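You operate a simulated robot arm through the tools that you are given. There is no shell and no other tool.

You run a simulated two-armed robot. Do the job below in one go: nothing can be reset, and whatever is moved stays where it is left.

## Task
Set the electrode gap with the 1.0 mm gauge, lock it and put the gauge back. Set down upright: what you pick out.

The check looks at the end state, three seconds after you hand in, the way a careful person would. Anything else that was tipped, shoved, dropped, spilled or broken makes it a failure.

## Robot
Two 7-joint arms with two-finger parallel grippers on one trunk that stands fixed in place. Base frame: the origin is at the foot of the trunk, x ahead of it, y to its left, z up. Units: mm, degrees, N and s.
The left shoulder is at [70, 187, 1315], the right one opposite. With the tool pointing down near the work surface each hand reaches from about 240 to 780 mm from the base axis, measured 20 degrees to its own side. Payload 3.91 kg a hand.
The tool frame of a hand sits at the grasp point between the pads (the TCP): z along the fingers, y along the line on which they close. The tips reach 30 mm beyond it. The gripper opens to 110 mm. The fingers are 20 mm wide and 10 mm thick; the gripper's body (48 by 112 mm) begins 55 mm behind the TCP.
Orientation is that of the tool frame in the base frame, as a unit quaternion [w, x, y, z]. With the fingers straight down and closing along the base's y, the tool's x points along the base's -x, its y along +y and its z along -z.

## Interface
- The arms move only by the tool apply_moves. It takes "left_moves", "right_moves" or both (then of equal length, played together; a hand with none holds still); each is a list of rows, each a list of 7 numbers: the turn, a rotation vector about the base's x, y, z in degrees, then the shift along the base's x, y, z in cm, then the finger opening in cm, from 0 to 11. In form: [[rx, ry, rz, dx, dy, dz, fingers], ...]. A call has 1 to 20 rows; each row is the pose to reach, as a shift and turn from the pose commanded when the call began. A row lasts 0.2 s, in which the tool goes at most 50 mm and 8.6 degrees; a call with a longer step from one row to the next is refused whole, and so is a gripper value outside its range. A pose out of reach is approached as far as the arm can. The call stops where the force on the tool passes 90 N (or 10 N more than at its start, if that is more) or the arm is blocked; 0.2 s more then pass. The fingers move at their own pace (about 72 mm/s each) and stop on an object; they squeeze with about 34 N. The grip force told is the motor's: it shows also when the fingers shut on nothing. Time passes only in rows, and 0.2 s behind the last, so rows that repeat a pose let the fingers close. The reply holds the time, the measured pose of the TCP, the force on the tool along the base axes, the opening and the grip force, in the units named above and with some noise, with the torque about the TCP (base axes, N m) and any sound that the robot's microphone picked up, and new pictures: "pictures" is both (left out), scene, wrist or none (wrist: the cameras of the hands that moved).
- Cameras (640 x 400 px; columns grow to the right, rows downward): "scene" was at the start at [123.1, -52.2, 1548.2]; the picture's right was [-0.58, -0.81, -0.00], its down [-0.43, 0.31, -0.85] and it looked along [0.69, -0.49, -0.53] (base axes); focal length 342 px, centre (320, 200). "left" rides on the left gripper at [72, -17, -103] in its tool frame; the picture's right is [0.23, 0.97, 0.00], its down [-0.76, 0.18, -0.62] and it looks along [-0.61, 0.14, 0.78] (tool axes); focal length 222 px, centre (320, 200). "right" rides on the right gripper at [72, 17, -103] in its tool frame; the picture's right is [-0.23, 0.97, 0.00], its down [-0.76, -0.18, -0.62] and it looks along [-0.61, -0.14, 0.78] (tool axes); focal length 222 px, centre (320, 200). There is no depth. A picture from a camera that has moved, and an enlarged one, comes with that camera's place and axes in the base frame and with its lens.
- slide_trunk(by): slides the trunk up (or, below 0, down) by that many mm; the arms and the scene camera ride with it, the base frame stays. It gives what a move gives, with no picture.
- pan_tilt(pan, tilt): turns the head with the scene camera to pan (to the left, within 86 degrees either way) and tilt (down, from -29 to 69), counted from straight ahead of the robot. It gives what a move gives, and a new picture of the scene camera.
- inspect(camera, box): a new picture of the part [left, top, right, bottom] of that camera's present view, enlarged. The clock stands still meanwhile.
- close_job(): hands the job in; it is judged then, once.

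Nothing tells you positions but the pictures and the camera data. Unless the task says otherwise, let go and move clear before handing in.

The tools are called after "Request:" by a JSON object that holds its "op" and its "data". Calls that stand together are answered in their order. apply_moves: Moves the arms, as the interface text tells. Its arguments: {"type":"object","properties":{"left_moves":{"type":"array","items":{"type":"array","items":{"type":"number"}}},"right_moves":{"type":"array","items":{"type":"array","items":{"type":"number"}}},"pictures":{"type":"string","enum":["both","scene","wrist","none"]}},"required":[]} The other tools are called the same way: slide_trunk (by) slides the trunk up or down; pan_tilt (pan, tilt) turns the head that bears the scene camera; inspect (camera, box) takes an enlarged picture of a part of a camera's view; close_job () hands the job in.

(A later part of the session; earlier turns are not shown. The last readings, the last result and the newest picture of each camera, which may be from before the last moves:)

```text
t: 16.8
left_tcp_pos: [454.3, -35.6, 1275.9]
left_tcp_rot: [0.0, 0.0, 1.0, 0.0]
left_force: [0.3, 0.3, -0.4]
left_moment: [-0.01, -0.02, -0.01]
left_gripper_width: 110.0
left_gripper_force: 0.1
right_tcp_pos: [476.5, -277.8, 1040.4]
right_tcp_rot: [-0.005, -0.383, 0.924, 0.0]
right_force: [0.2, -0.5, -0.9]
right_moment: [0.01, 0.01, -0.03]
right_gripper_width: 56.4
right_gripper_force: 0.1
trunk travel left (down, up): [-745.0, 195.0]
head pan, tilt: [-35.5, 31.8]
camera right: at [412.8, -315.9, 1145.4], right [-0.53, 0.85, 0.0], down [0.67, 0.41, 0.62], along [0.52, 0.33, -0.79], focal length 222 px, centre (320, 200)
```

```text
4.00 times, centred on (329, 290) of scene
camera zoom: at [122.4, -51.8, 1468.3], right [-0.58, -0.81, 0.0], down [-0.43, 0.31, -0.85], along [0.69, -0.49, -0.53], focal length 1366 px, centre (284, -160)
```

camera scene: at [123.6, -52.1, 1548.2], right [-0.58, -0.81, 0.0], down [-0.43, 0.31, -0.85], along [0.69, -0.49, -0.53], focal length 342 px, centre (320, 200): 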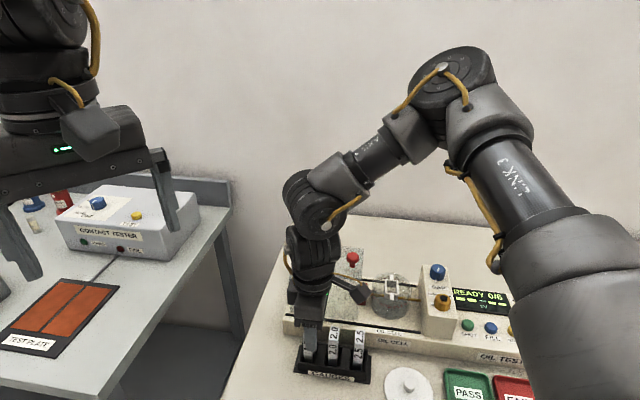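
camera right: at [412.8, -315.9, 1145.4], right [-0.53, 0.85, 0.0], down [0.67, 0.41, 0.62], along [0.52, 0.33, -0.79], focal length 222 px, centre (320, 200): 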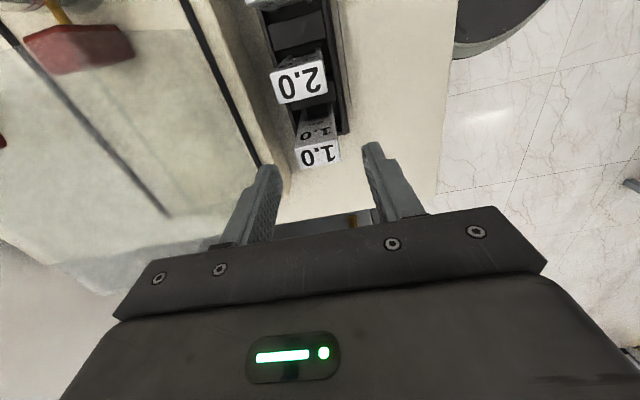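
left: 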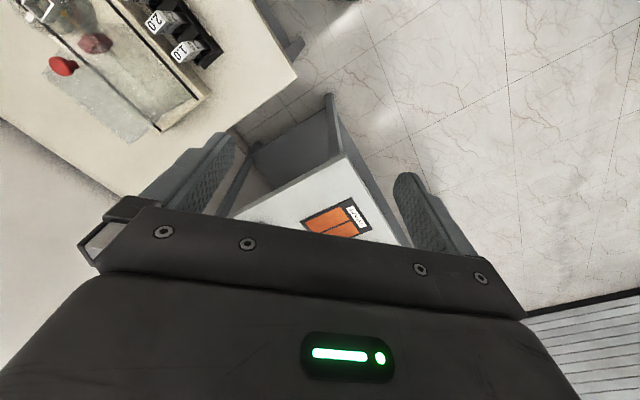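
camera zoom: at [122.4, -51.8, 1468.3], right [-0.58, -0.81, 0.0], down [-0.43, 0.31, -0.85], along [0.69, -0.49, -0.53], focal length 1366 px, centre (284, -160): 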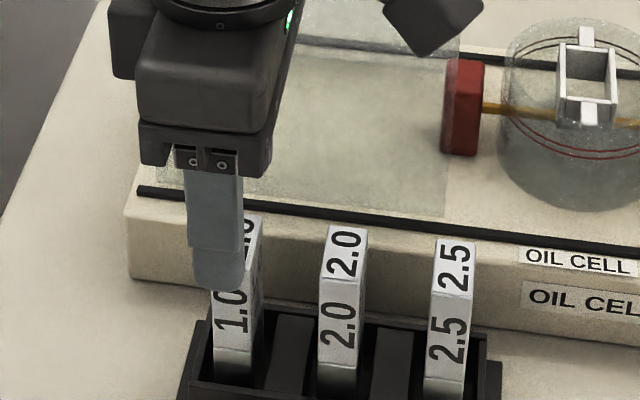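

Alignment is within about 1.5 mm. I'll make that small correction, lower to grip height and close.

Request:
{"op": "apply_moves", "data": {"right_moves": [[0, 0, 0, 0.05, -0.15, -2, 5.6], [0, 0, 0, 0.05, -0.15, -3.4, 5.6], [0, 0, 0, 0.05, -0.15, -3.4, 5.6], [0, 0, 0, 0.05, -0.15, -3.4, 4.2], [0, 0, 0, 0.05, -0.15, -3.4, 3.6]]}}

Request:
{"op": "inspect", "data": {"camera": "right", "box": [240, 110, 400, 210]}}

Request:
{"op": "inspect", "data": {"camera": "scene", "box": [265, 240, 393, 340]}}

```text
t: 18.0
left_tcp_pos: [455.4, -35.1, 1276.3]
left_tcp_rot: [0.0, 0.0, 1.0, 0.0]
left_force: [0.5, 0.8, 1.3]
left_moment: [0.01, 0.03, -0.01]
left_gripper_width: 109.6
left_gripper_force: 0.0
right_tcp_pos: [476.9, -280.9, 1006.8]
right_tcp_rot: [-0.004, -0.384, 0.923, 0.001]
right_force: [0.4, -0.9, -0.1]
right_moment: [0.0, -0.01, -0.01]
right_gripper_width: 36.1
right_gripper_force: 0.1
trunk travel left (down, up): [-745.0, 195.0]
head pan, tilt: [-35.5, 31.8]
camera scene: at [123.1, -52.1, 1468.2], right [-0.58, -0.81, 0.0], down [-0.43, 0.31, -0.85], along [0.69, -0.49, -0.53], focal length 342 px, centre (320, 200)
camera right: at [413.8, -318.1, 1110.9], right [-0.53, 0.85, 0.0], down [0.67, 0.41, 0.62], along [0.52, 0.33, -0.79], focal length 222 px, centre (320, 200)
```

scene: 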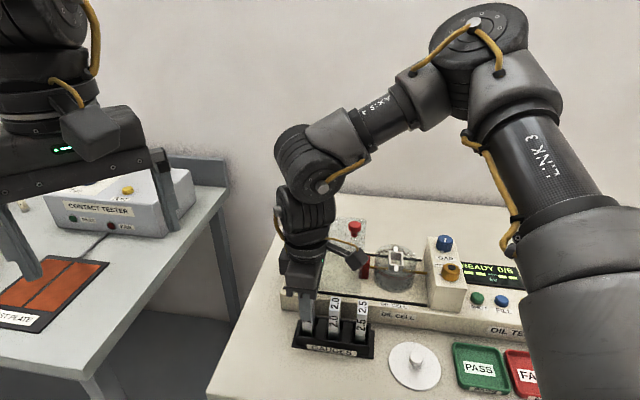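
right: 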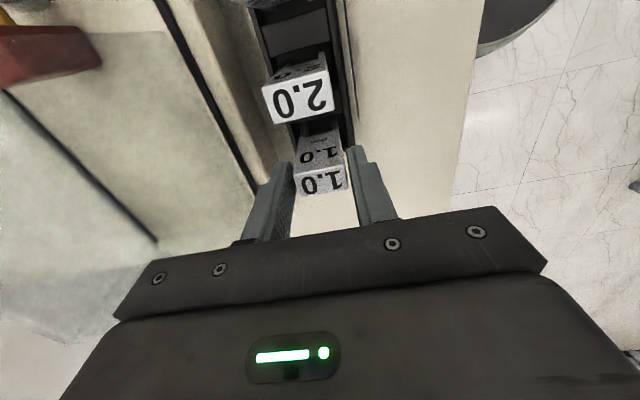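

```text
4.00 times, centred on (320, 160) of right
camera zoom: at [413.8, -318.1, 1110.9], right [-0.53, 0.85, 0.0], down [0.67, 0.41, 0.62], along [0.52, 0.33, -0.79], focal length 888 px, centre (320, 360)
```

zoom: 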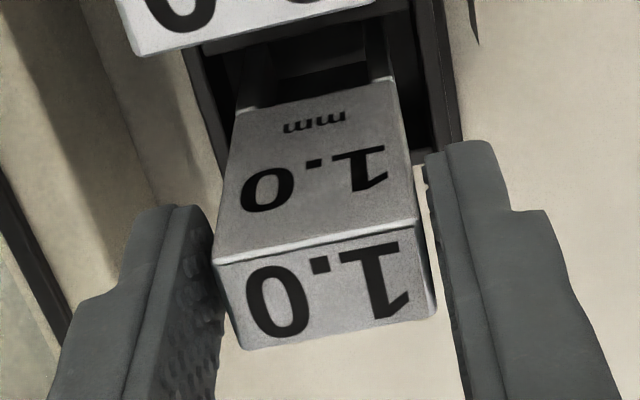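

```text
4.00 times, centred on (329, 290) of scene
camera zoom: at [123.1, -52.1, 1468.2], right [-0.58, -0.81, 0.0], down [-0.43, 0.31, -0.85], along [0.69, -0.49, -0.53], focal length 1366 px, centre (284, -160)
```

zoom: 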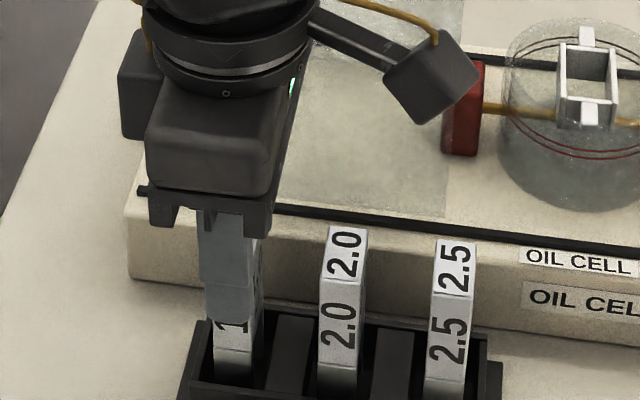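

The gauge is between the fingers, slightly nearer the back one. I'll shift 0.7 mm, close, and then lift straight up slowly.

Request:
{"op": "apply_moves", "data": {"right_moves": [[0, 0, 0, 0.05, -0.05, 0, 3.6], [0, 0, 0, 0.05, -0.05, 0, 2.8], [0, 0, 0, 0.05, -0.05, 0, 2.0], [0, 0, 0, 0.05, -0.05, 0, 2.0]], "pictures": "none"}}

Request:
{"op": "apply_moves", "data": {"right_moves": [[0, 0, 0, 0, 0, 0.5, 2], [0, 0, 0, 0, 0, 1.5, 2], [0, 0, 0, 0, 0, 3, 2], [0, 0, 0, 0, 0, 5, 2], [0, 0, 0, 0, 0, 8, 2], [0, 0, 0, 0, 0, 11, 2]]}}

Request:
{"op": "inspect", "data": {"camera": "right", "box": [240, 110, 400, 210]}}

Request:
{"op": "inspect", "data": {"camera": "scene", "box": [250, 200, 394, 320]}}

```text
t: 19.0
left_tcp_pos: [455.4, -36.1, 1276.2]
left_tcp_rot: [0.0, 0.001, 1.0, 0.0]
left_force: [-0.2, 0.2, -1.4]
left_moment: [0.04, 0.02, -0.01]
left_gripper_width: 110.2
left_gripper_force: 0.1
right_tcp_pos: [477.8, -279.2, 1006.6]
right_tcp_rot: [-0.004, -0.383, 0.924, 0.001]
right_force: [-0.1, 0.7, -0.7]
right_moment: [0.03, 0.01, -0.01]
right_gripper_width: 31.2
right_gripper_force: 34.1
trunk travel left (down, up): [-745.0, 195.0]
head pan, tilt: [-35.5, 31.8]
```

```text
t: 20.4
left_tcp_pos: [455.1, -35.0, 1276.1]
left_tcp_rot: [0.0, 0.0, 1.0, -0.001]
left_force: [0.3, -0.4, -0.3]
left_moment: [0.0, 0.0, 0.0]
left_gripper_width: 110.1
left_gripper_force: 0.0
right_tcp_pos: [477.2, -281.8, 1117.8]
right_tcp_rot: [-0.005, -0.383, 0.924, 0.002]
right_force: [0.2, 0.8, -0.8]
right_moment: [0.04, 0.03, 0.03]
right_gripper_width: 31.1
right_gripper_force: 33.5
trunk travel left (down, up): [-745.0, 195.0]
head pan, tilt: [-35.5, 31.8]
camera scene: at [122.2, -51.6, 1468.3], right [-0.58, -0.81, 0.0], down [-0.43, 0.31, -0.85], along [0.69, -0.49, -0.53], focal length 342 px, centre (320, 200)
camera right: at [413.5, -318.6, 1221.9], right [-0.53, 0.85, 0.0], down [0.67, 0.41, 0.62], along [0.52, 0.33, -0.79], focal length 222 px, centre (320, 200)
```

scene: 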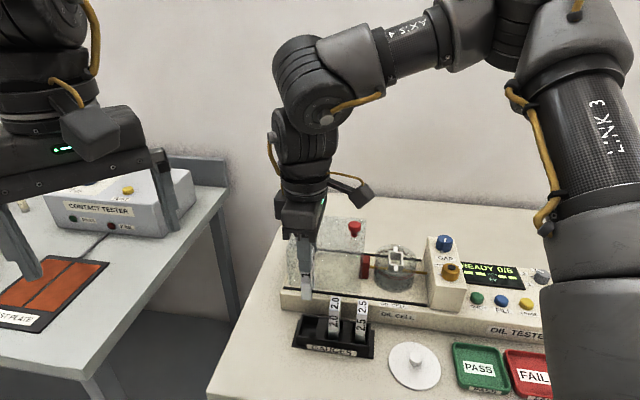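
right: 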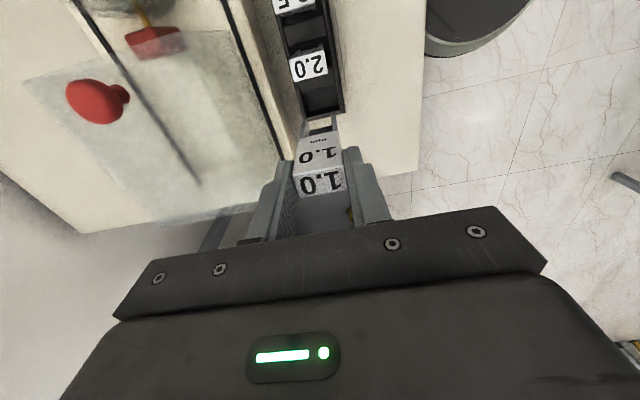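

```text
4.00 times, centred on (320, 160) of right
camera zoom: at [413.5, -318.6, 1221.9], right [-0.53, 0.85, 0.0], down [0.67, 0.41, 0.62], along [0.52, 0.33, -0.79], focal length 888 px, centre (320, 360)
```

zoom: 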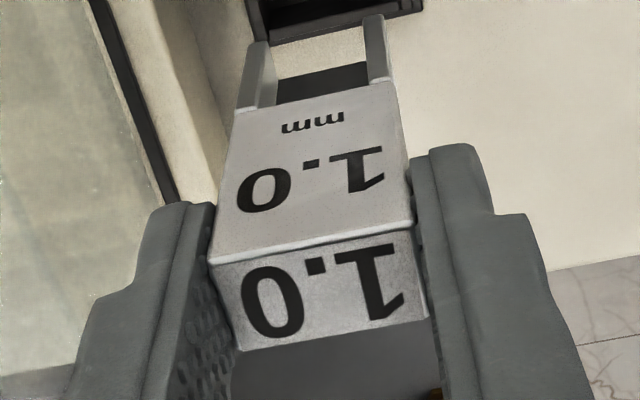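

```text
3.33 times, centred on (322, 260) of scene
camera zoom: at [122.2, -51.6, 1468.3], right [-0.58, -0.81, 0.0], down [-0.43, 0.31, -0.85], along [0.69, -0.49, -0.53], focal length 1138 px, centre (313, 0)
```

zoom: 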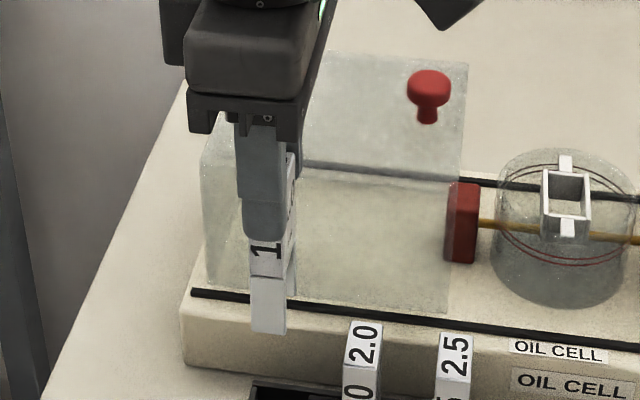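

The gauge came out cleanly: a labelled handle with two legs below and what looks like a blade between them. I'll enlarge the lower part.

Request:
{"op": "inspect", "data": {"camera": "right", "box": [290, 108, 354, 148]}}

Request:
{"op": "inspect", "data": {"camera": "scene", "box": [290, 255, 338, 305]}}

Request:
{"op": "inspect", "data": {"camera": "left", "box": [0, 0, 320, 200]}}

```text
10.00 times, centred on (322, 128) of right
camera zoom: at [413.5, -318.6, 1221.9], right [-0.53, 0.85, 0.0], down [0.67, 0.41, 0.62], along [0.52, 0.33, -0.79], focal length 2221 px, centre (300, 920)
```

zoom: 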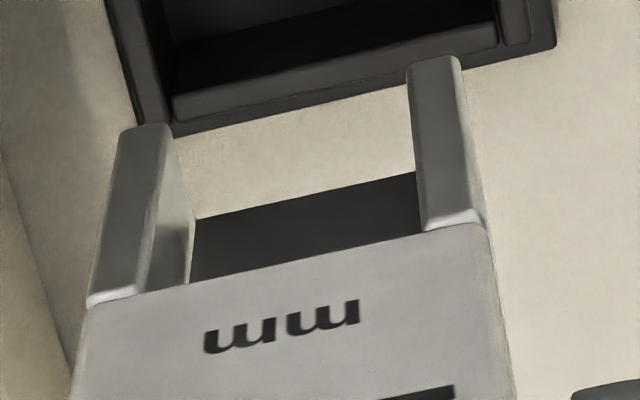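

```text
8.00 times, centred on (314, 280) of scene
camera zoom: at [122.2, -51.6, 1468.3], right [-0.58, -0.81, 0.0], down [-0.43, 0.31, -0.85], along [0.69, -0.49, -0.53], focal length 2732 px, centre (368, -440)
```

zoom: 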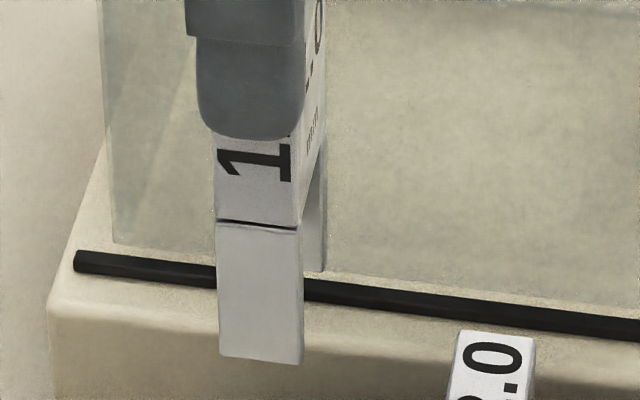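

```text
2.00 times, centred on (160, 100) of left
camera zoom: at [383.2, -51.5, 1379.6], right [-0.23, 0.97, 0.0], down [0.76, 0.18, 0.62], along [0.61, 0.14, -0.78], focal length 444 px, centre (640, 400)
```

zoom: 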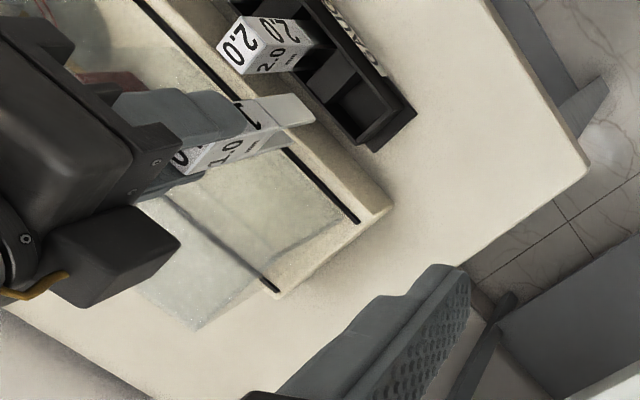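

The gauge is a fork: two legs and a shorter 1 mm blade in between, closing across the rod direction, so its orientation already suits the cell. I'll carry it to the right above the rack first, clear of the hood.

Request:
{"op": "apply_moves", "data": {"right_moves": [[0, 0, 0, -1.5, -1.5, 0.7, 2], [0, 0, 0, -4.2, -4.2, 0.7, 2], [0, 0, 0, -7, -7, 0.7, 2], [0, 0, 0, -9.5, -9.5, 0.7, 2], [0, 0, 0, -10.8, -10.8, 0.7, 2], [0, 0, 0, -10.8, -10.8, 0.7, 2]]}}

Request:
{"op": "inspect", "data": {"camera": "right", "box": [200, 60, 440, 210]}}

```text
t: 21.8
left_tcp_pos: [455.3, -35.4, 1276.3]
left_tcp_rot: [-0.001, -0.001, 1.0, -0.001]
left_force: [-0.4, 0.1, 0.9]
left_moment: [0.0, -0.01, -0.01]
left_gripper_width: 110.1
left_gripper_force: 0.2
right_tcp_pos: [370.2, -388.0, 1123.2]
right_tcp_rot: [-0.006, -0.383, 0.924, 0.002]
right_force: [0.9, -0.4, -1.6]
right_moment: [-0.01, 0.0, -0.01]
right_gripper_width: 31.3
right_gripper_force: 33.4
trunk travel left (down, up): [-745.0, 195.0]
head pan, tilt: [-35.5, 31.8]
camera scene: at [123.9, -51.8, 1468.1], right [-0.58, -0.81, 0.0], down [-0.43, 0.31, -0.85], along [0.69, -0.49, -0.53], focal length 342 px, centre (320, 200)
camera right: at [307.2, -426.6, 1227.1], right [-0.53, 0.85, 0.0], down [0.67, 0.41, 0.62], along [0.52, 0.33, -0.79], focal length 222 px, centre (320, 200)
```

scene: 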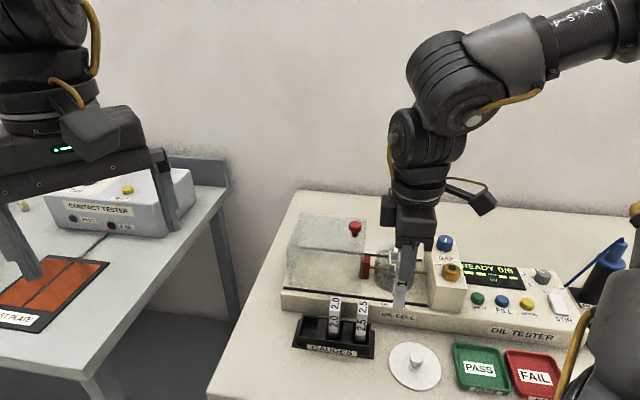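
right: 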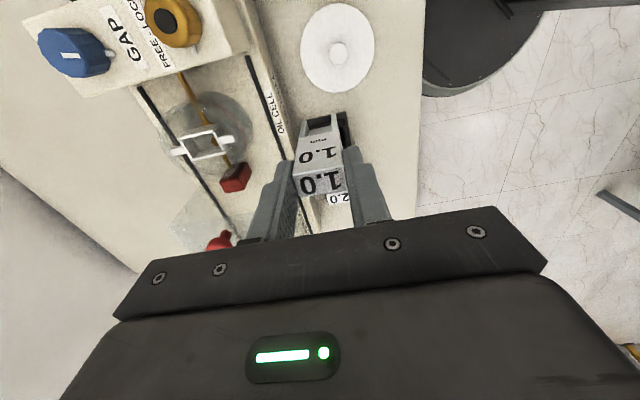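

```text
2.67 times, centred on (320, 135) of right
camera zoom: at [307.2, -426.6, 1227.1], right [-0.53, 0.85, 0.0], down [0.67, 0.41, 0.62], along [0.52, 0.33, -0.79], focal length 592 px, centre (320, 373)
```

zoom: 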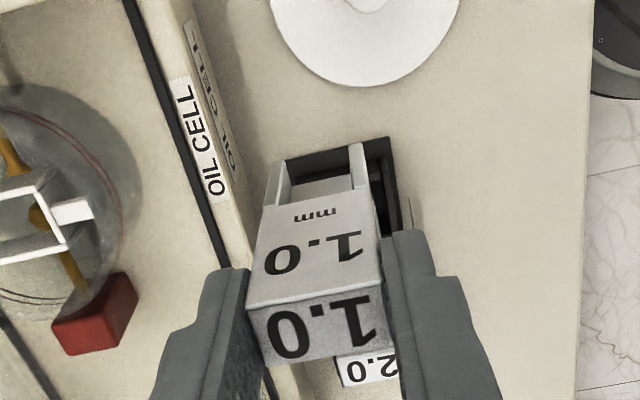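

The gauge is held firmly. From here I can also see into the guide box, so I'll enlarge it before moving over.

Request:
{"op": "inspect", "data": {"camera": "right", "box": [156, 90, 268, 160]}}

Request:
{"op": "inspect", "data": {"camera": "scene", "box": [350, 225, 430, 300]}}

```text
5.71 times, centred on (212, 125) of right
camera zoom: at [307.2, -426.6, 1227.1], right [-0.53, 0.85, 0.0], down [0.67, 0.41, 0.62], along [0.52, 0.33, -0.79], focal length 1269 px, centre (937, 629)
```

zoom: 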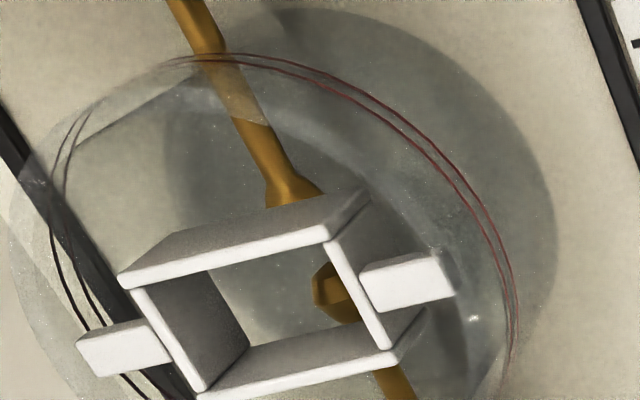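

```text
5.33 times, centred on (390, 262) of scene
camera zoom: at [123.9, -51.8, 1468.1], right [-0.58, -0.81, 0.0], down [-0.43, 0.31, -0.85], along [0.69, -0.49, -0.53], focal length 1821 px, centre (-53, -133)
```

zoom: 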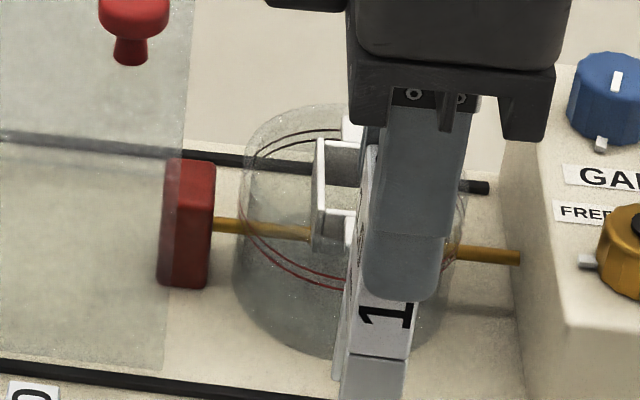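

Two views agree that the guide box is centred at about (459.5,-480) with its rim at z=1008. I'll move the gauge over it, still above the rim.

Request:
{"op": "apply_moves", "data": {"right_moves": [[0, 0, 0, 2, -2, 0, 2], [0, 0, 0, 4.5, -4.5, 0, 2], [0, 0, 0, 7, -7, 0, 2], [0, 0, 0, 9, -9.1, 0, 2], [0, 0, 0, 9, -9.1, 0, 2], [0, 0, 0, 9, -9.1, 0, 2]]}}

Request:
{"op": "inspect", "data": {"camera": "right", "box": [256, 110, 384, 190]}}

Request:
{"op": "inspect", "data": {"camera": "scene", "box": [340, 190, 452, 290]}}

```text
t: 23.2
left_tcp_pos: [455.6, -35.5, 1276.1]
left_tcp_rot: [0.0, 0.0, 1.0, 0.0]
left_force: [0.5, -0.4, 0.7]
left_moment: [-0.02, -0.02, 0.02]
left_gripper_width: 109.8
left_gripper_force: 0.2
right_tcp_pos: [459.1, -480.1, 1124.0]
right_tcp_rot: [-0.005, -0.384, 0.923, 0.002]
right_force: [-0.2, 0.9, -1.7]
right_moment: [-0.01, -0.02, 0.0]
right_gripper_width: 31.4
right_gripper_force: 34.1
trunk travel left (down, up): [-745.0, 195.0]
head pan, tilt: [-35.5, 31.8]
camera scene: at [122.9, -52.1, 1468.2], right [-0.58, -0.81, 0.0], down [-0.43, 0.31, -0.85], along [0.69, -0.49, -0.53], focal length 342 px, centre (320, 200)
camera right: at [396.3, -517.8, 1228.0], right [-0.53, 0.85, 0.0], down [0.67, 0.41, 0.62], along [0.52, 0.33, -0.79], focal length 222 px, centre (320, 200)
```

scene: 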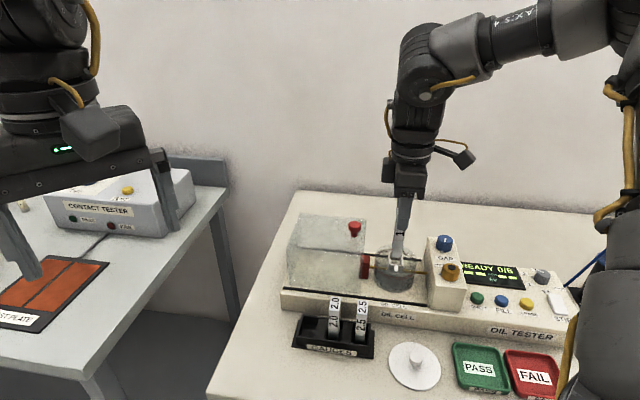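
right: 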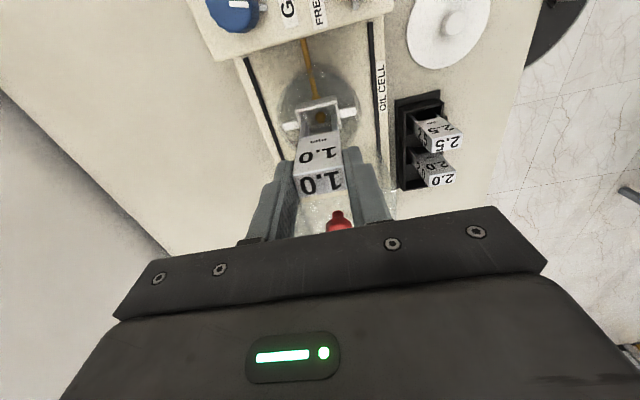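

```text
5.00 times, centred on (320, 150) of right
camera zoom: at [396.3, -517.8, 1228.0], right [-0.53, 0.85, 0.0], down [0.67, 0.41, 0.62], along [0.52, 0.33, -0.79], focal length 1111 px, centre (320, 450)
```

zoom: 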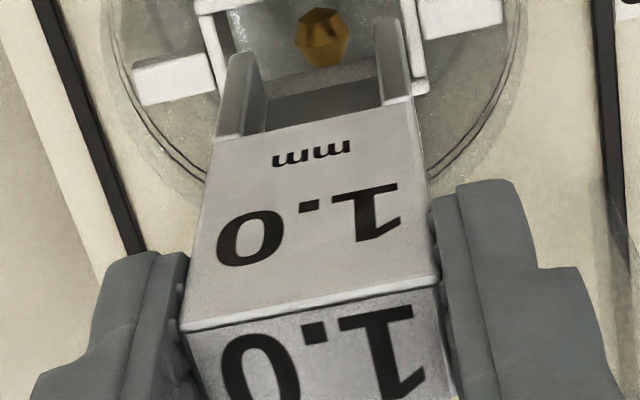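

```text
4.00 times, centred on (396, 240) of scene
camera zoom: at [122.9, -52.1, 1468.2], right [-0.58, -0.81, 0.0], down [-0.43, 0.31, -0.85], along [0.69, -0.49, -0.53], focal length 1366 px, centre (16, 40)
```

zoom: 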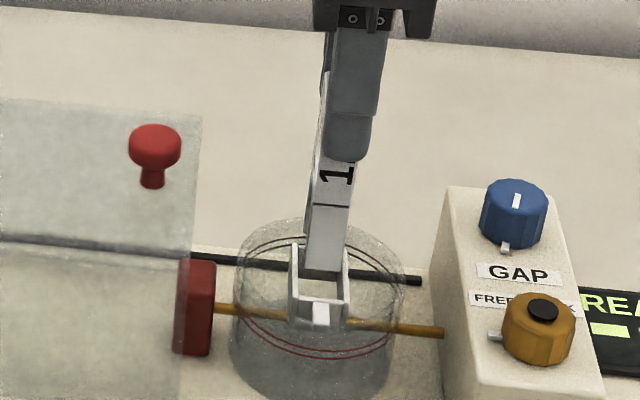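

The gauge hangs just above the box, and the leg bottoms are at z≈1022. I'll zoom in on both views to measure the alignment along the rods.

Request:
{"op": "inspect", "data": {"camera": "scene", "box": [396, 235, 444, 275]}}

Request:
{"op": "inspect", "data": {"camera": "scene", "box": [372, 225, 444, 275]}}

Request:
{"op": "inspect", "data": {"camera": "right", "box": [272, 85, 368, 145]}}

```text
10.00 times, centred on (420, 255) of scene
camera zoom: at [122.9, -52.1, 1468.2], right [-0.58, -0.81, 0.0], down [-0.43, 0.31, -0.85], along [0.69, -0.49, -0.53], focal length 3415 px, centre (-680, -350)
```

zoom: 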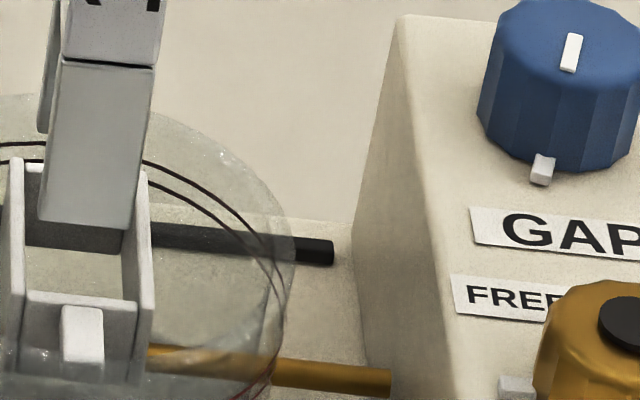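

```text
8.00 times, centred on (408, 250) of scene
camera zoom: at [122.9, -52.1, 1468.2], right [-0.58, -0.81, 0.0], down [-0.43, 0.31, -0.85], along [0.69, -0.49, -0.53], focal length 2732 px, centre (-384, -200)
```

zoom: 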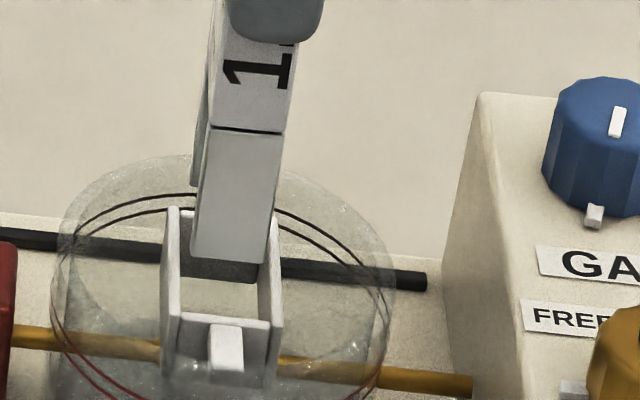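

```text
6.67 times, centred on (320, 115) of right
camera zoom: at [396.3, -517.8, 1228.0], right [-0.53, 0.85, 0.0], down [0.67, 0.41, 0.62], along [0.52, 0.33, -0.79], focal length 1481 px, centre (320, 767)
```

zoom: 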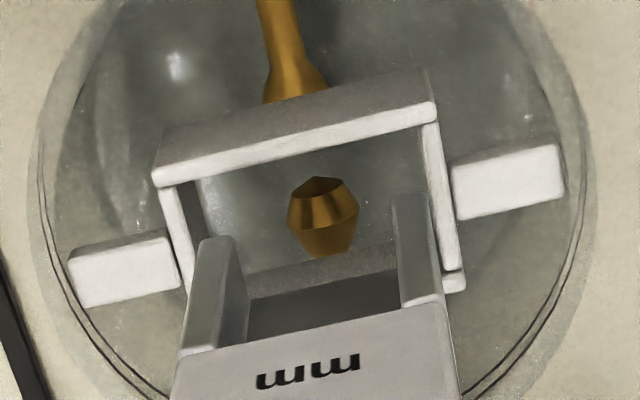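

Gauge and box agree within about 1 mm. I'll shift 0.9 mm along the rods and lower in small steps, watching the forces.

Request:
{"op": "apply_moves", "data": {"right_moves": [[0, 0, 0, -0.06, -0.06, -0.5, 2], [0, 0, 0, -0.06, -0.06, -1.2, 2], [0, 0, 0, -0.06, -0.06, -1.8, 2], [0, 0, 0, -0.06, -0.06, -2.2, 2], [0, 0, 0, -0.06, -0.06, -2.2, 2]], "pictures": "none"}}

Request:
{"op": "inspect", "data": {"camera": "scene", "box": [372, 225, 444, 275]}}

Request:
{"op": "inspect", "data": {"camera": "right", "box": [272, 95, 368, 155]}}

```text
t: 24.4
left_tcp_pos: [456.2, -35.2, 1275.8]
left_tcp_rot: [0.0, 0.0, 1.0, 0.001]
left_force: [0.0, 0.2, -0.1]
left_moment: [-0.01, -0.04, 0.0]
left_gripper_width: 110.1
left_gripper_force: 0.0
right_tcp_pos: [458.1, -481.3, 1101.1]
right_tcp_rot: [-0.004, -0.384, 0.923, 0.002]
right_force: [0.4, 0.2, -0.2]
right_moment: [-0.01, -0.04, 0.0]
right_gripper_width: 31.2
right_gripper_force: 34.0
trunk travel left (down, up): [-745.0, 195.0]
head pan, tilt: [-35.5, 31.8]
```

```text
8.00 times, centred on (408, 250) of scene
camera zoom: at [123.1, -52.2, 1468.2], right [-0.58, -0.81, 0.0], down [-0.43, 0.31, -0.85], along [0.69, -0.49, -0.53], focal length 2732 px, centre (-384, -200)
```

zoom: 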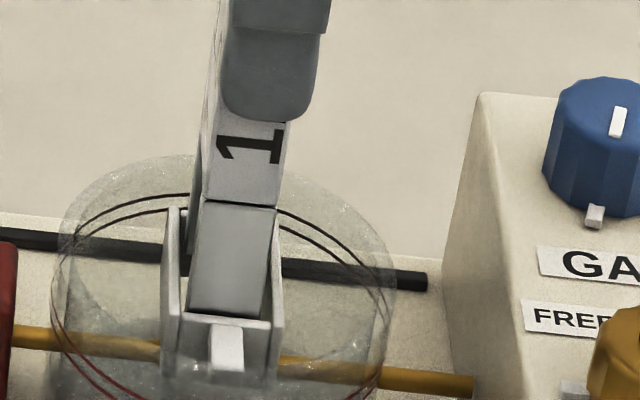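

```text
6.67 times, centred on (320, 125) of right
camera zoom: at [395.7, -518.4, 1205.8], right [-0.53, 0.85, 0.0], down [0.67, 0.41, 0.62], along [0.52, 0.33, -0.79], focal length 1481 px, centre (320, 700)
```

zoom: 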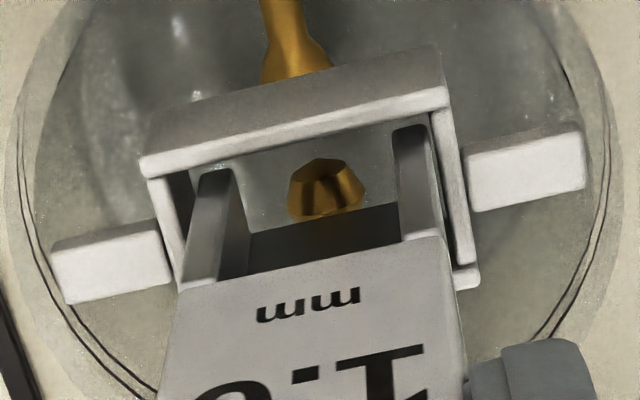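

The legs have entered the box with clearance on all sides and no force. I'll nudge 0.6 mm toward the back and keep lowering.

Request:
{"op": "apply_moves", "data": {"right_moves": [[0, 0, 0, 0.04, -0.04, -0.3, 2], [0, 0, 0, 0.04, -0.04, -0.8, 2], [0, 0, 0, 0.04, -0.04, -1.3, 2], [0, 0, 0, 0.04, -0.04, -1.8, 2], [0, 0, 0, 0.04, -0.04, -1.8, 2]], "pictures": "none"}}

Request:
{"op": "inspect", "data": {"camera": "scene", "box": [372, 225, 444, 275]}}

Request:
{"op": "inspect", "data": {"camera": "right", "box": [272, 105, 368, 165]}}

```text
t: 25.6
left_tcp_pos: [455.9, -35.3, 1276.2]
left_tcp_rot: [-0.001, 0.0, 1.0, 0.0]
left_force: [-0.2, 0.1, -0.2]
left_moment: [-0.03, 0.03, 0.01]
left_gripper_width: 109.8
left_gripper_force: 0.1
right_tcp_pos: [458.6, -480.8, 1083.3]
right_tcp_rot: [-0.004, -0.384, 0.924, 0.002]
right_force: [0.4, -1.2, -0.9]
right_moment: [0.0, 0.0, 0.0]
right_gripper_width: 31.1
right_gripper_force: 34.4
trunk travel left (down, up): [-745.0, 195.0]
head pan, tilt: [-35.5, 31.8]
```

```text
8.00 times, centred on (408, 250) of scene
camera zoom: at [123.1, -52.2, 1468.2], right [-0.58, -0.81, 0.0], down [-0.43, 0.31, -0.85], along [0.69, -0.49, -0.53], focal length 2732 px, centre (-384, -200)
```

zoom: 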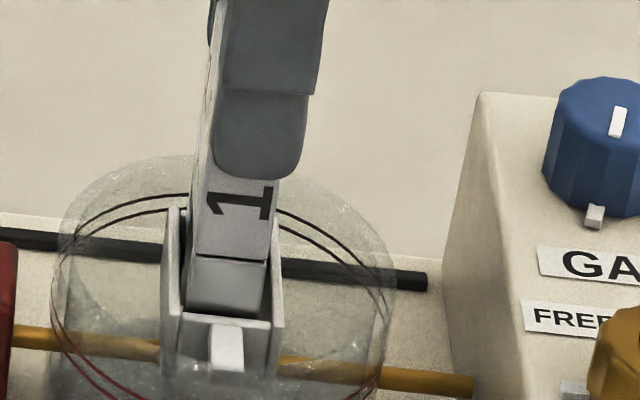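

```text
6.67 times, centred on (320, 135) of right
camera zoom: at [396.3, -518.8, 1187.8], right [-0.53, 0.85, 0.0], down [0.67, 0.41, 0.62], along [0.52, 0.33, -0.79], focal length 1481 px, centre (320, 633)
```

zoom: 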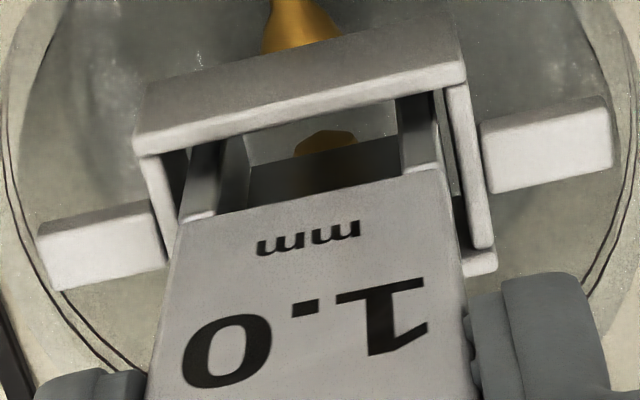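

Still no force and well centred; the handle bottom is nearing the rim. I'll keep lowering slowly.

Request:
{"op": "apply_moves", "data": {"right_moves": [[0, 0, 0, 0, 0, -0.3, 2], [0, 0, 0, 0, 0, -0.6, 2], [0, 0, 0, 0, 0, -0.9, 2], [0, 0, 0, 0, 0, -1.2, 2], [0, 0, 0, 0, 0, -1.2, 2]], "pictures": "none"}}

Request:
{"op": "inspect", "data": {"camera": "scene", "box": [372, 225, 444, 275]}}

Request:
{"op": "inspect", "data": {"camera": "right", "box": [272, 110, 368, 170]}}

```text
t: 26.8
left_tcp_pos: [455.2, -36.1, 1276.3]
left_tcp_rot: [-0.001, -0.001, 1.0, 0.001]
left_force: [-0.4, -0.2, -0.7]
left_moment: [0.0, 0.04, -0.03]
left_gripper_width: 110.2
left_gripper_force: 0.1
right_tcp_pos: [459.9, -480.0, 1072.1]
right_tcp_rot: [-0.004, -0.384, 0.923, 0.002]
right_force: [-0.5, -0.1, -0.7]
right_moment: [0.0, 0.0, -0.02]
right_gripper_width: 31.3
right_gripper_force: 34.1
trunk travel left (down, up): [-745.0, 195.0]
head pan, tilt: [-35.5, 31.8]
```

```text
8.00 times, centred on (408, 250) of scene
camera zoom: at [123.1, -52.2, 1468.2], right [-0.58, -0.81, 0.0], down [-0.43, 0.31, -0.85], along [0.69, -0.49, -0.53], focal length 2732 px, centre (-384, -200)
```

zoom: 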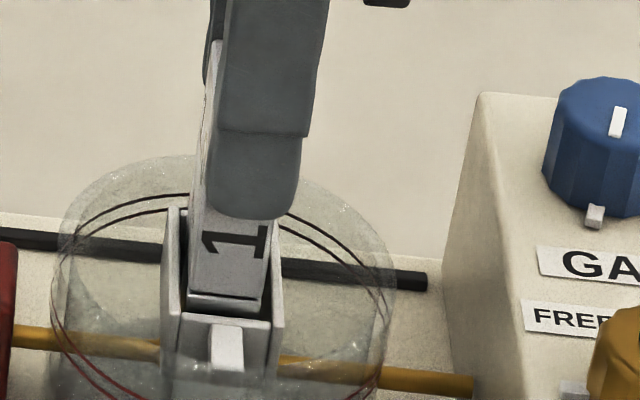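

```text
6.67 times, centred on (320, 140) of right
camera zoom: at [396.0, -518.8, 1175.8], right [-0.53, 0.85, 0.0], down [0.67, 0.41, 0.62], along [0.52, 0.33, -0.79], focal length 1481 px, centre (320, 600)
```

zoom: 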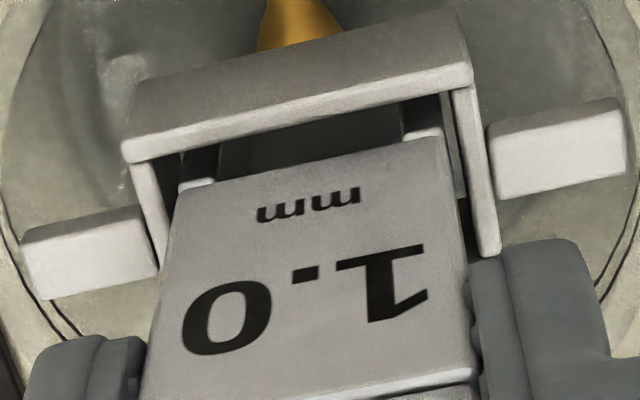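

Request:
{"op": "apply_moves", "data": {"right_moves": [[0, 0, 0, 0.035, -0.035, -0.2, 2], [0, 0, 0, 0.035, -0.035, -0.5, 2], [0, 0, 0, 0.035, -0.035, -0.8, 2], [0, 0, 0, 0.035, -0.035, -1.0, 2], [0, 0, 0, 0.035, -0.035, -1.0, 2]], "pictures": "none"}}

Request:
{"op": "inspect", "data": {"camera": "scene", "box": [372, 225, 444, 275]}}

Request:
{"op": "inspect", "data": {"camera": "right", "box": [272, 110, 368, 170]}}

```text
t: 28.0
left_tcp_pos: [456.2, -36.2, 1276.1]
left_tcp_rot: [0.0, 0.0, 1.0, 0.001]
left_force: [-0.5, 0.0, -0.1]
left_moment: [0.01, -0.01, -0.02]
left_gripper_width: 110.1
left_gripper_force: 0.1
right_tcp_pos: [459.7, -481.1, 1061.9]
right_tcp_rot: [-0.005, -0.383, 0.924, 0.002]
right_force: [0.8, -0.8, -0.9]
right_moment: [-0.02, 0.01, 0.02]
right_gripper_width: 31.4
right_gripper_force: 34.6
trunk travel left (down, up): [-745.0, 195.0]
head pan, tilt: [-35.5, 31.8]
```

```text
8.00 times, centred on (408, 250) of scene
camera zoom: at [123.1, -52.2, 1468.2], right [-0.58, -0.81, 0.0], down [-0.43, 0.31, -0.85], along [0.69, -0.49, -0.53], focal length 2732 px, centre (-384, -200)
```

zoom: 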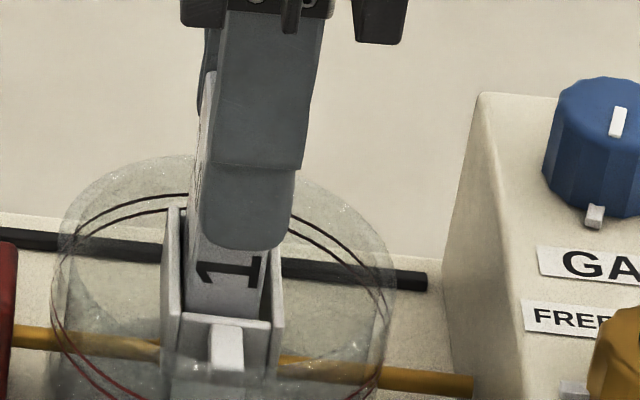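

```text
6.67 times, centred on (320, 140) of right
camera zoom: at [396.6, -519.0, 1165.7], right [-0.53, 0.85, 0.0], down [0.67, 0.41, 0.62], along [0.52, 0.33, -0.79], focal length 1481 px, centre (320, 600)
```

zoom: 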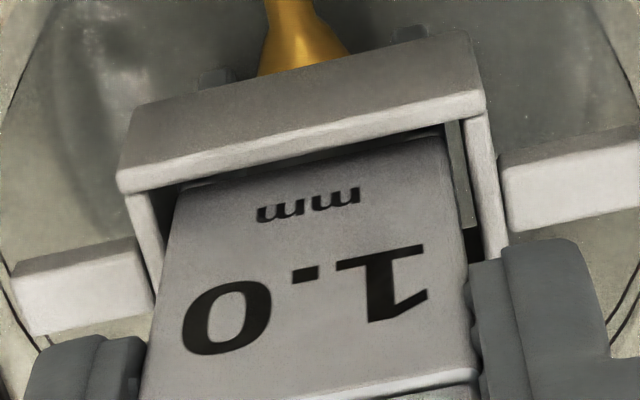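

Request:
{"op": "apply_moves", "data": {"right_moves": [[0, 0, 0, 0, 0, -0.2, 2], [0, 0, 0, 0, 0, -0.4, 2], [0, 0, 0, 0, 0, -0.6, 2], [0, 0, 0, 0, 0, -0.8, 2], [0, 0, 0, 0, 0, -0.8, 2]], "pictures": "none"}}

Request:
{"op": "inspect", "data": {"camera": "scene", "box": [372, 225, 444, 275]}}

Request:
{"op": "inspect", "data": {"camera": "right", "box": [272, 110, 368, 170]}}

```text
t: 29.2
left_tcp_pos: [451.5, -34.0, 1278.5]
left_tcp_rot: [0.0, 0.002, 1.0, 0.0]
left_force: [0.7, 0.5, 0.0]
left_moment: [0.03, -0.01, -0.01]
left_gripper_width: 109.8
left_gripper_force: 0.1
right_tcp_pos: [458.4, -480.1, 1056.7]
right_tcp_rot: [-0.002, -0.382, 0.924, -0.002]
right_force: [3.3, -10.1, 34.2]
right_moment: [-0.6, -0.15, 0.02]
right_gripper_width: 31.4
right_gripper_force: 34.0
trunk travel left (down, up): [-745.0, 195.0]
head pan, tilt: [-35.5, 31.8]
```

```text
8.00 times, centred on (408, 250) of scene
camera zoom: at [120.0, -50.2, 1469.0], right [-0.58, -0.81, 0.0], down [-0.43, 0.31, -0.85], along [0.69, -0.49, -0.53], focal length 2732 px, centre (-384, -200)
```

zoom: 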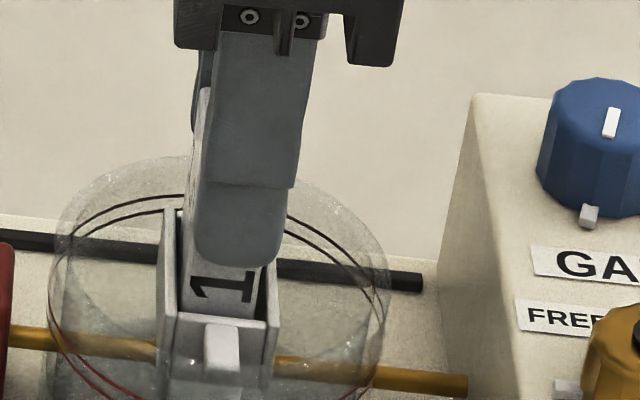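

```text
6.67 times, centred on (320, 140) of right
camera zoom: at [394.9, -517.7, 1161.2], right [-0.53, 0.85, 0.0], down [0.67, 0.42, 0.62], along [0.53, 0.33, -0.78], focal length 1481 px, centre (320, 600)
```

zoom: 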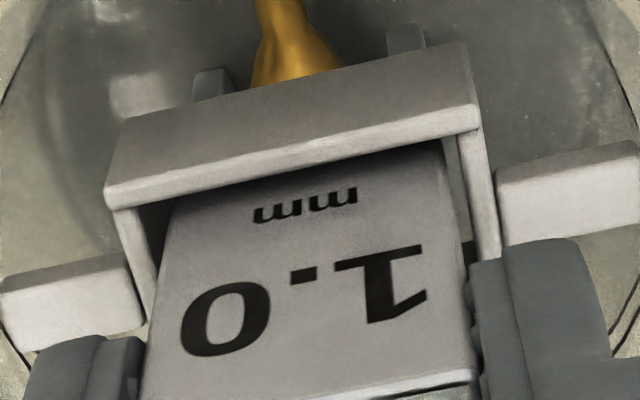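

The gauge has bottomed out (34 N upward at TCP z≈1057). I'll ease up 2.5 mm to relieve the force before releasing.

Request:
{"op": "apply_moves", "data": {"right_moves": [[0, 0, 0, 0, 0, 0.15, 2], [0, 0, 0, 0, 0, 0.25, 2], [0, 0, 0, 0, 0, 0.25, 2]], "pictures": "none"}}

Request:
{"op": "inspect", "data": {"camera": "right", "box": [272, 110, 368, 170]}}

Request:
{"op": "inspect", "data": {"camera": "scene", "box": [372, 225, 444, 275]}}

```text
t: 30.0
left_tcp_pos: [455.1, -34.6, 1277.0]
left_tcp_rot: [0.0, 0.0, 1.0, -0.001]
left_force: [0.3, 0.3, -0.3]
left_moment: [0.02, 0.01, -0.04]
left_gripper_width: 110.2
left_gripper_force: 0.1
right_tcp_pos: [458.9, -479.9, 1057.2]
right_tcp_rot: [-0.004, -0.383, 0.924, 0.001]
right_force: [5.8, -4.7, 21.3]
right_moment: [-0.31, -0.57, -0.04]
right_gripper_width: 31.2
right_gripper_force: 34.5
trunk travel left (down, up): [-745.0, 195.0]
head pan, tilt: [-35.5, 31.8]
```

```text
6.67 times, centred on (320, 140) of right
camera zoom: at [395.8, -517.8, 1161.3], right [-0.53, 0.85, 0.0], down [0.67, 0.41, 0.62], along [0.52, 0.33, -0.79], focal length 1481 px, centre (320, 600)
```

zoom: 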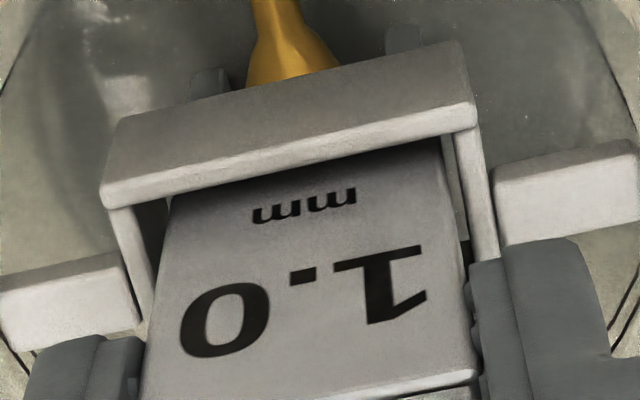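

```text
8.00 times, centred on (408, 250) of scene
camera zoom: at [121.9, -50.7, 1468.3], right [-0.58, -0.81, 0.0], down [-0.43, 0.31, -0.85], along [0.69, -0.49, -0.53], focal length 2732 px, centre (-384, -200)
```

zoom: 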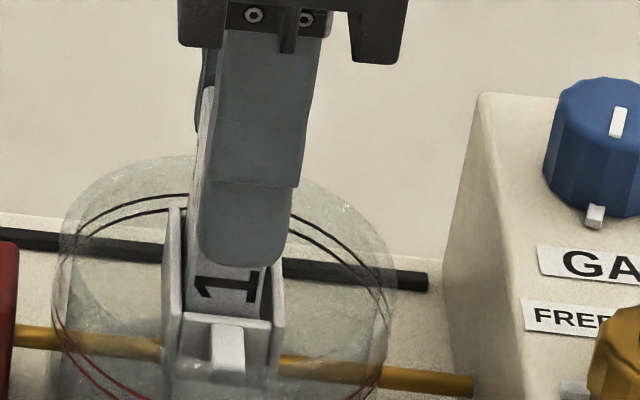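

There's still 21 N upward with a small sideways push, so I'll raise another 2 mm and shift slightly toward the back.

Request:
{"op": "apply_moves", "data": {"right_moves": [[0, 0, 0, 0, 0, 0.2, 2], [0, 0, 0, 0.03, -0.03, 0.25, 2], [0, 0, 0, 0.03, -0.03, 0.25, 2]], "pictures": "none"}}

Request:
{"op": "inspect", "data": {"camera": "right", "box": [272, 110, 368, 170]}}

Request:
{"op": "inspect", "data": {"camera": "right", "box": [240, 80, 400, 180]}}

```text
t: 30.8
left_tcp_pos: [455.0, -35.2, 1276.3]
left_tcp_rot: [0.0, 0.0, 1.0, 0.001]
left_force: [0.0, 0.4, 0.2]
left_moment: [0.01, -0.02, -0.01]
left_gripper_width: 110.0
left_gripper_force: 0.1
right_tcp_pos: [459.3, -483.3, 1056.8]
right_tcp_rot: [-0.006, -0.382, 0.924, 0.003]
right_force: [0.4, 0.2, -0.6]
right_moment: [-0.02, -0.03, 0.0]
right_gripper_width: 31.0
right_gripper_force: 33.5
trunk travel left (down, up): [-745.0, 195.0]
head pan, tilt: [-35.5, 31.8]
```

```text
6.67 times, centred on (320, 140) of right
camera zoom: at [396.0, -520.4, 1161.7], right [-0.53, 0.85, 0.01], down [0.67, 0.41, 0.61], along [0.52, 0.33, -0.79], focal length 1481 px, centre (320, 600)
```

zoom: 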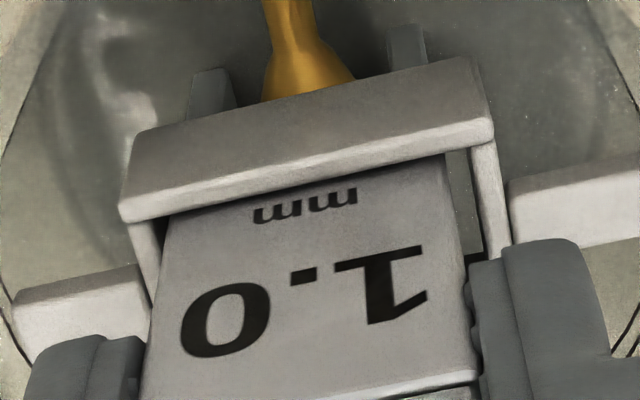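

```text
4.00 times, centred on (320, 130) of right
camera zoom: at [396.0, -520.4, 1161.7], right [-0.53, 0.85, 0.01], down [0.67, 0.41, 0.61], along [0.52, 0.33, -0.79], focal length 888 px, centre (320, 480)
```

zoom: 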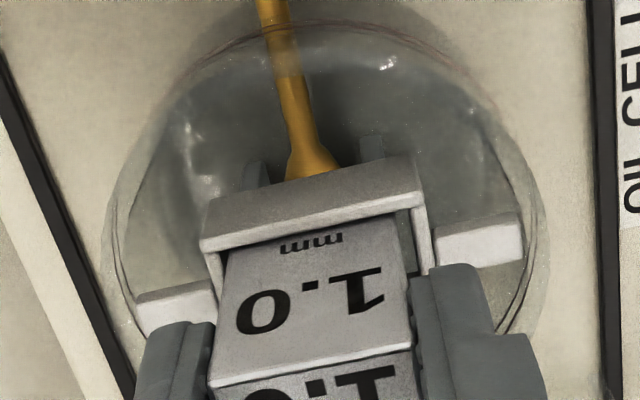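

The force is now zero. I'll hold a moment and re-read the pose.

Request:
{"op": "apply_moves", "data": {"right_moves": [[0, 0, 0, 0, 0, 0, 2], [0, 0, 0, 0, 0, 0, 2]], "pictures": "scene"}}

Request:
{"op": "inspect", "data": {"camera": "scene", "box": [372, 225, 444, 275]}}

Request:
{"op": "inspect", "data": {"camera": "right", "box": [272, 110, 368, 170]}}

```text
t: 31.4
left_tcp_pos: [456.8, -37.6, 1276.2]
left_tcp_rot: [0.0, -0.001, 1.0, -0.001]
left_force: [0.2, 0.7, 0.0]
left_moment: [0.01, 0.01, -0.02]
left_gripper_width: 110.0
left_gripper_force: 0.1
right_tcp_pos: [460.7, -482.4, 1056.6]
right_tcp_rot: [-0.005, -0.385, 0.923, 0.001]
right_force: [-0.2, 0.3, -1.8]
right_moment: [-0.01, -0.02, 0.03]
right_gripper_width: 31.3
right_gripper_force: 33.5
trunk travel left (down, up): [-745.0, 195.0]
head pan, tilt: [-35.5, 31.8]
camera scene: at [123.2, -52.5, 1468.2], right [-0.58, -0.81, 0.0], down [-0.43, 0.31, -0.85], along [0.69, -0.49, -0.53], focal length 342 px, centre (320, 200)
```

scene: 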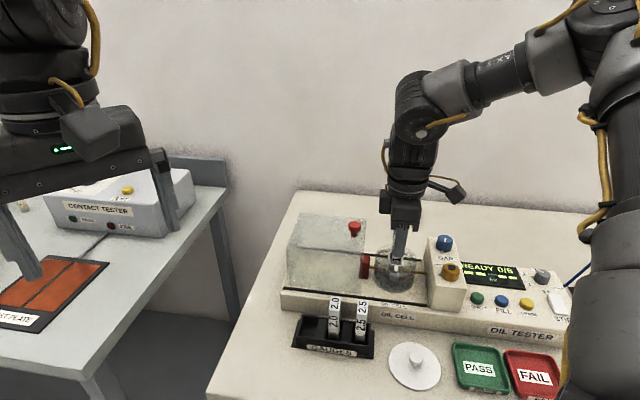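

```text
8.00 times, centred on (408, 250) of scene
camera zoom: at [123.2, -52.5, 1468.2], right [-0.58, -0.81, 0.0], down [-0.43, 0.31, -0.85], along [0.69, -0.49, -0.53], focal length 2732 px, centre (-384, -200)
```

zoom: 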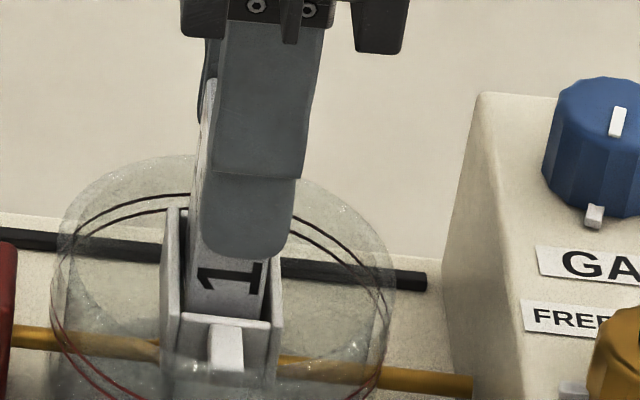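

```text
6.67 times, centred on (320, 140) of right
camera zoom: at [396.8, -520.0, 1162.5], right [-0.53, 0.85, 0.0], down [0.67, 0.41, 0.62], along [0.52, 0.33, -0.79], focal length 1481 px, centre (320, 600)
```

zoom: 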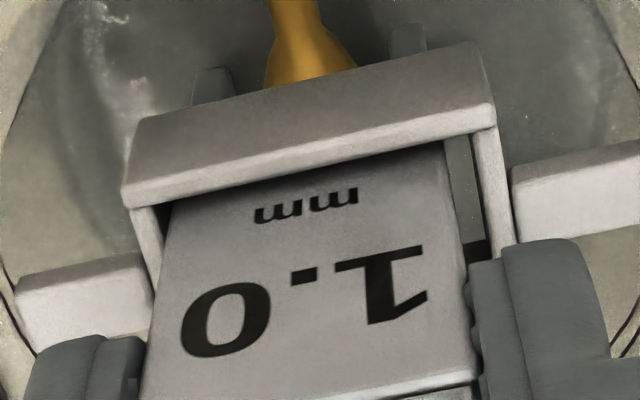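

Request:
{"op": "apply_moves", "data": {"right_moves": [[0, 0, 0, -0.03, 0.03, 0, 2], [0, 0, 0, -0.03, 0.03, -0.1, 2], [0, 0, 0, -0.03, 0.03, -0.1, 2]], "pictures": "none"}}

Request:
{"op": "apply_moves", "data": {"right_moves": [[0, 0, 0, 0, 0, -0.1, 2], [0, 0, 0, 0, 0, -0.1, 2]], "pictures": "none"}}

```text
t: 32.2
left_tcp_pos: [455.8, -35.0, 1277.2]
left_tcp_rot: [0.0, 0.0, 1.0, 0.0]
left_force: [0.2, -0.5, -0.6]
left_moment: [-0.03, 0.03, -0.01]
left_gripper_width: 109.8
left_gripper_force: 0.0
right_tcp_pos: [459.6, -482.0, 1056.9]
right_tcp_rot: [-0.004, -0.384, 0.923, 0.002]
right_force: [0.2, 0.2, -1.4]
right_moment: [0.01, 0.01, 0.01]
right_gripper_width: 31.2
right_gripper_force: 34.6
trunk travel left (down, up): [-745.0, 195.0]
head pan, tilt: [-35.5, 31.8]
```

```text
t: 32.8
left_tcp_pos: [454.1, -37.8, 1275.8]
left_tcp_rot: [0.0, -0.001, 1.0, 0.0]
left_force: [-0.1, 0.2, -0.1]
left_moment: [-0.01, -0.02, -0.02]
left_gripper_width: 110.1
left_gripper_force: 0.1
right_tcp_pos: [459.5, -481.2, 1056.8]
right_tcp_rot: [-0.005, -0.384, 0.924, 0.001]
right_force: [1.7, -1.1, 3.5]
right_moment: [-0.08, -0.12, -0.04]
right_gripper_width: 31.3
right_gripper_force: 33.6
trunk travel left (down, up): [-745.0, 195.0]
head pan, tilt: [-35.5, 31.8]
```

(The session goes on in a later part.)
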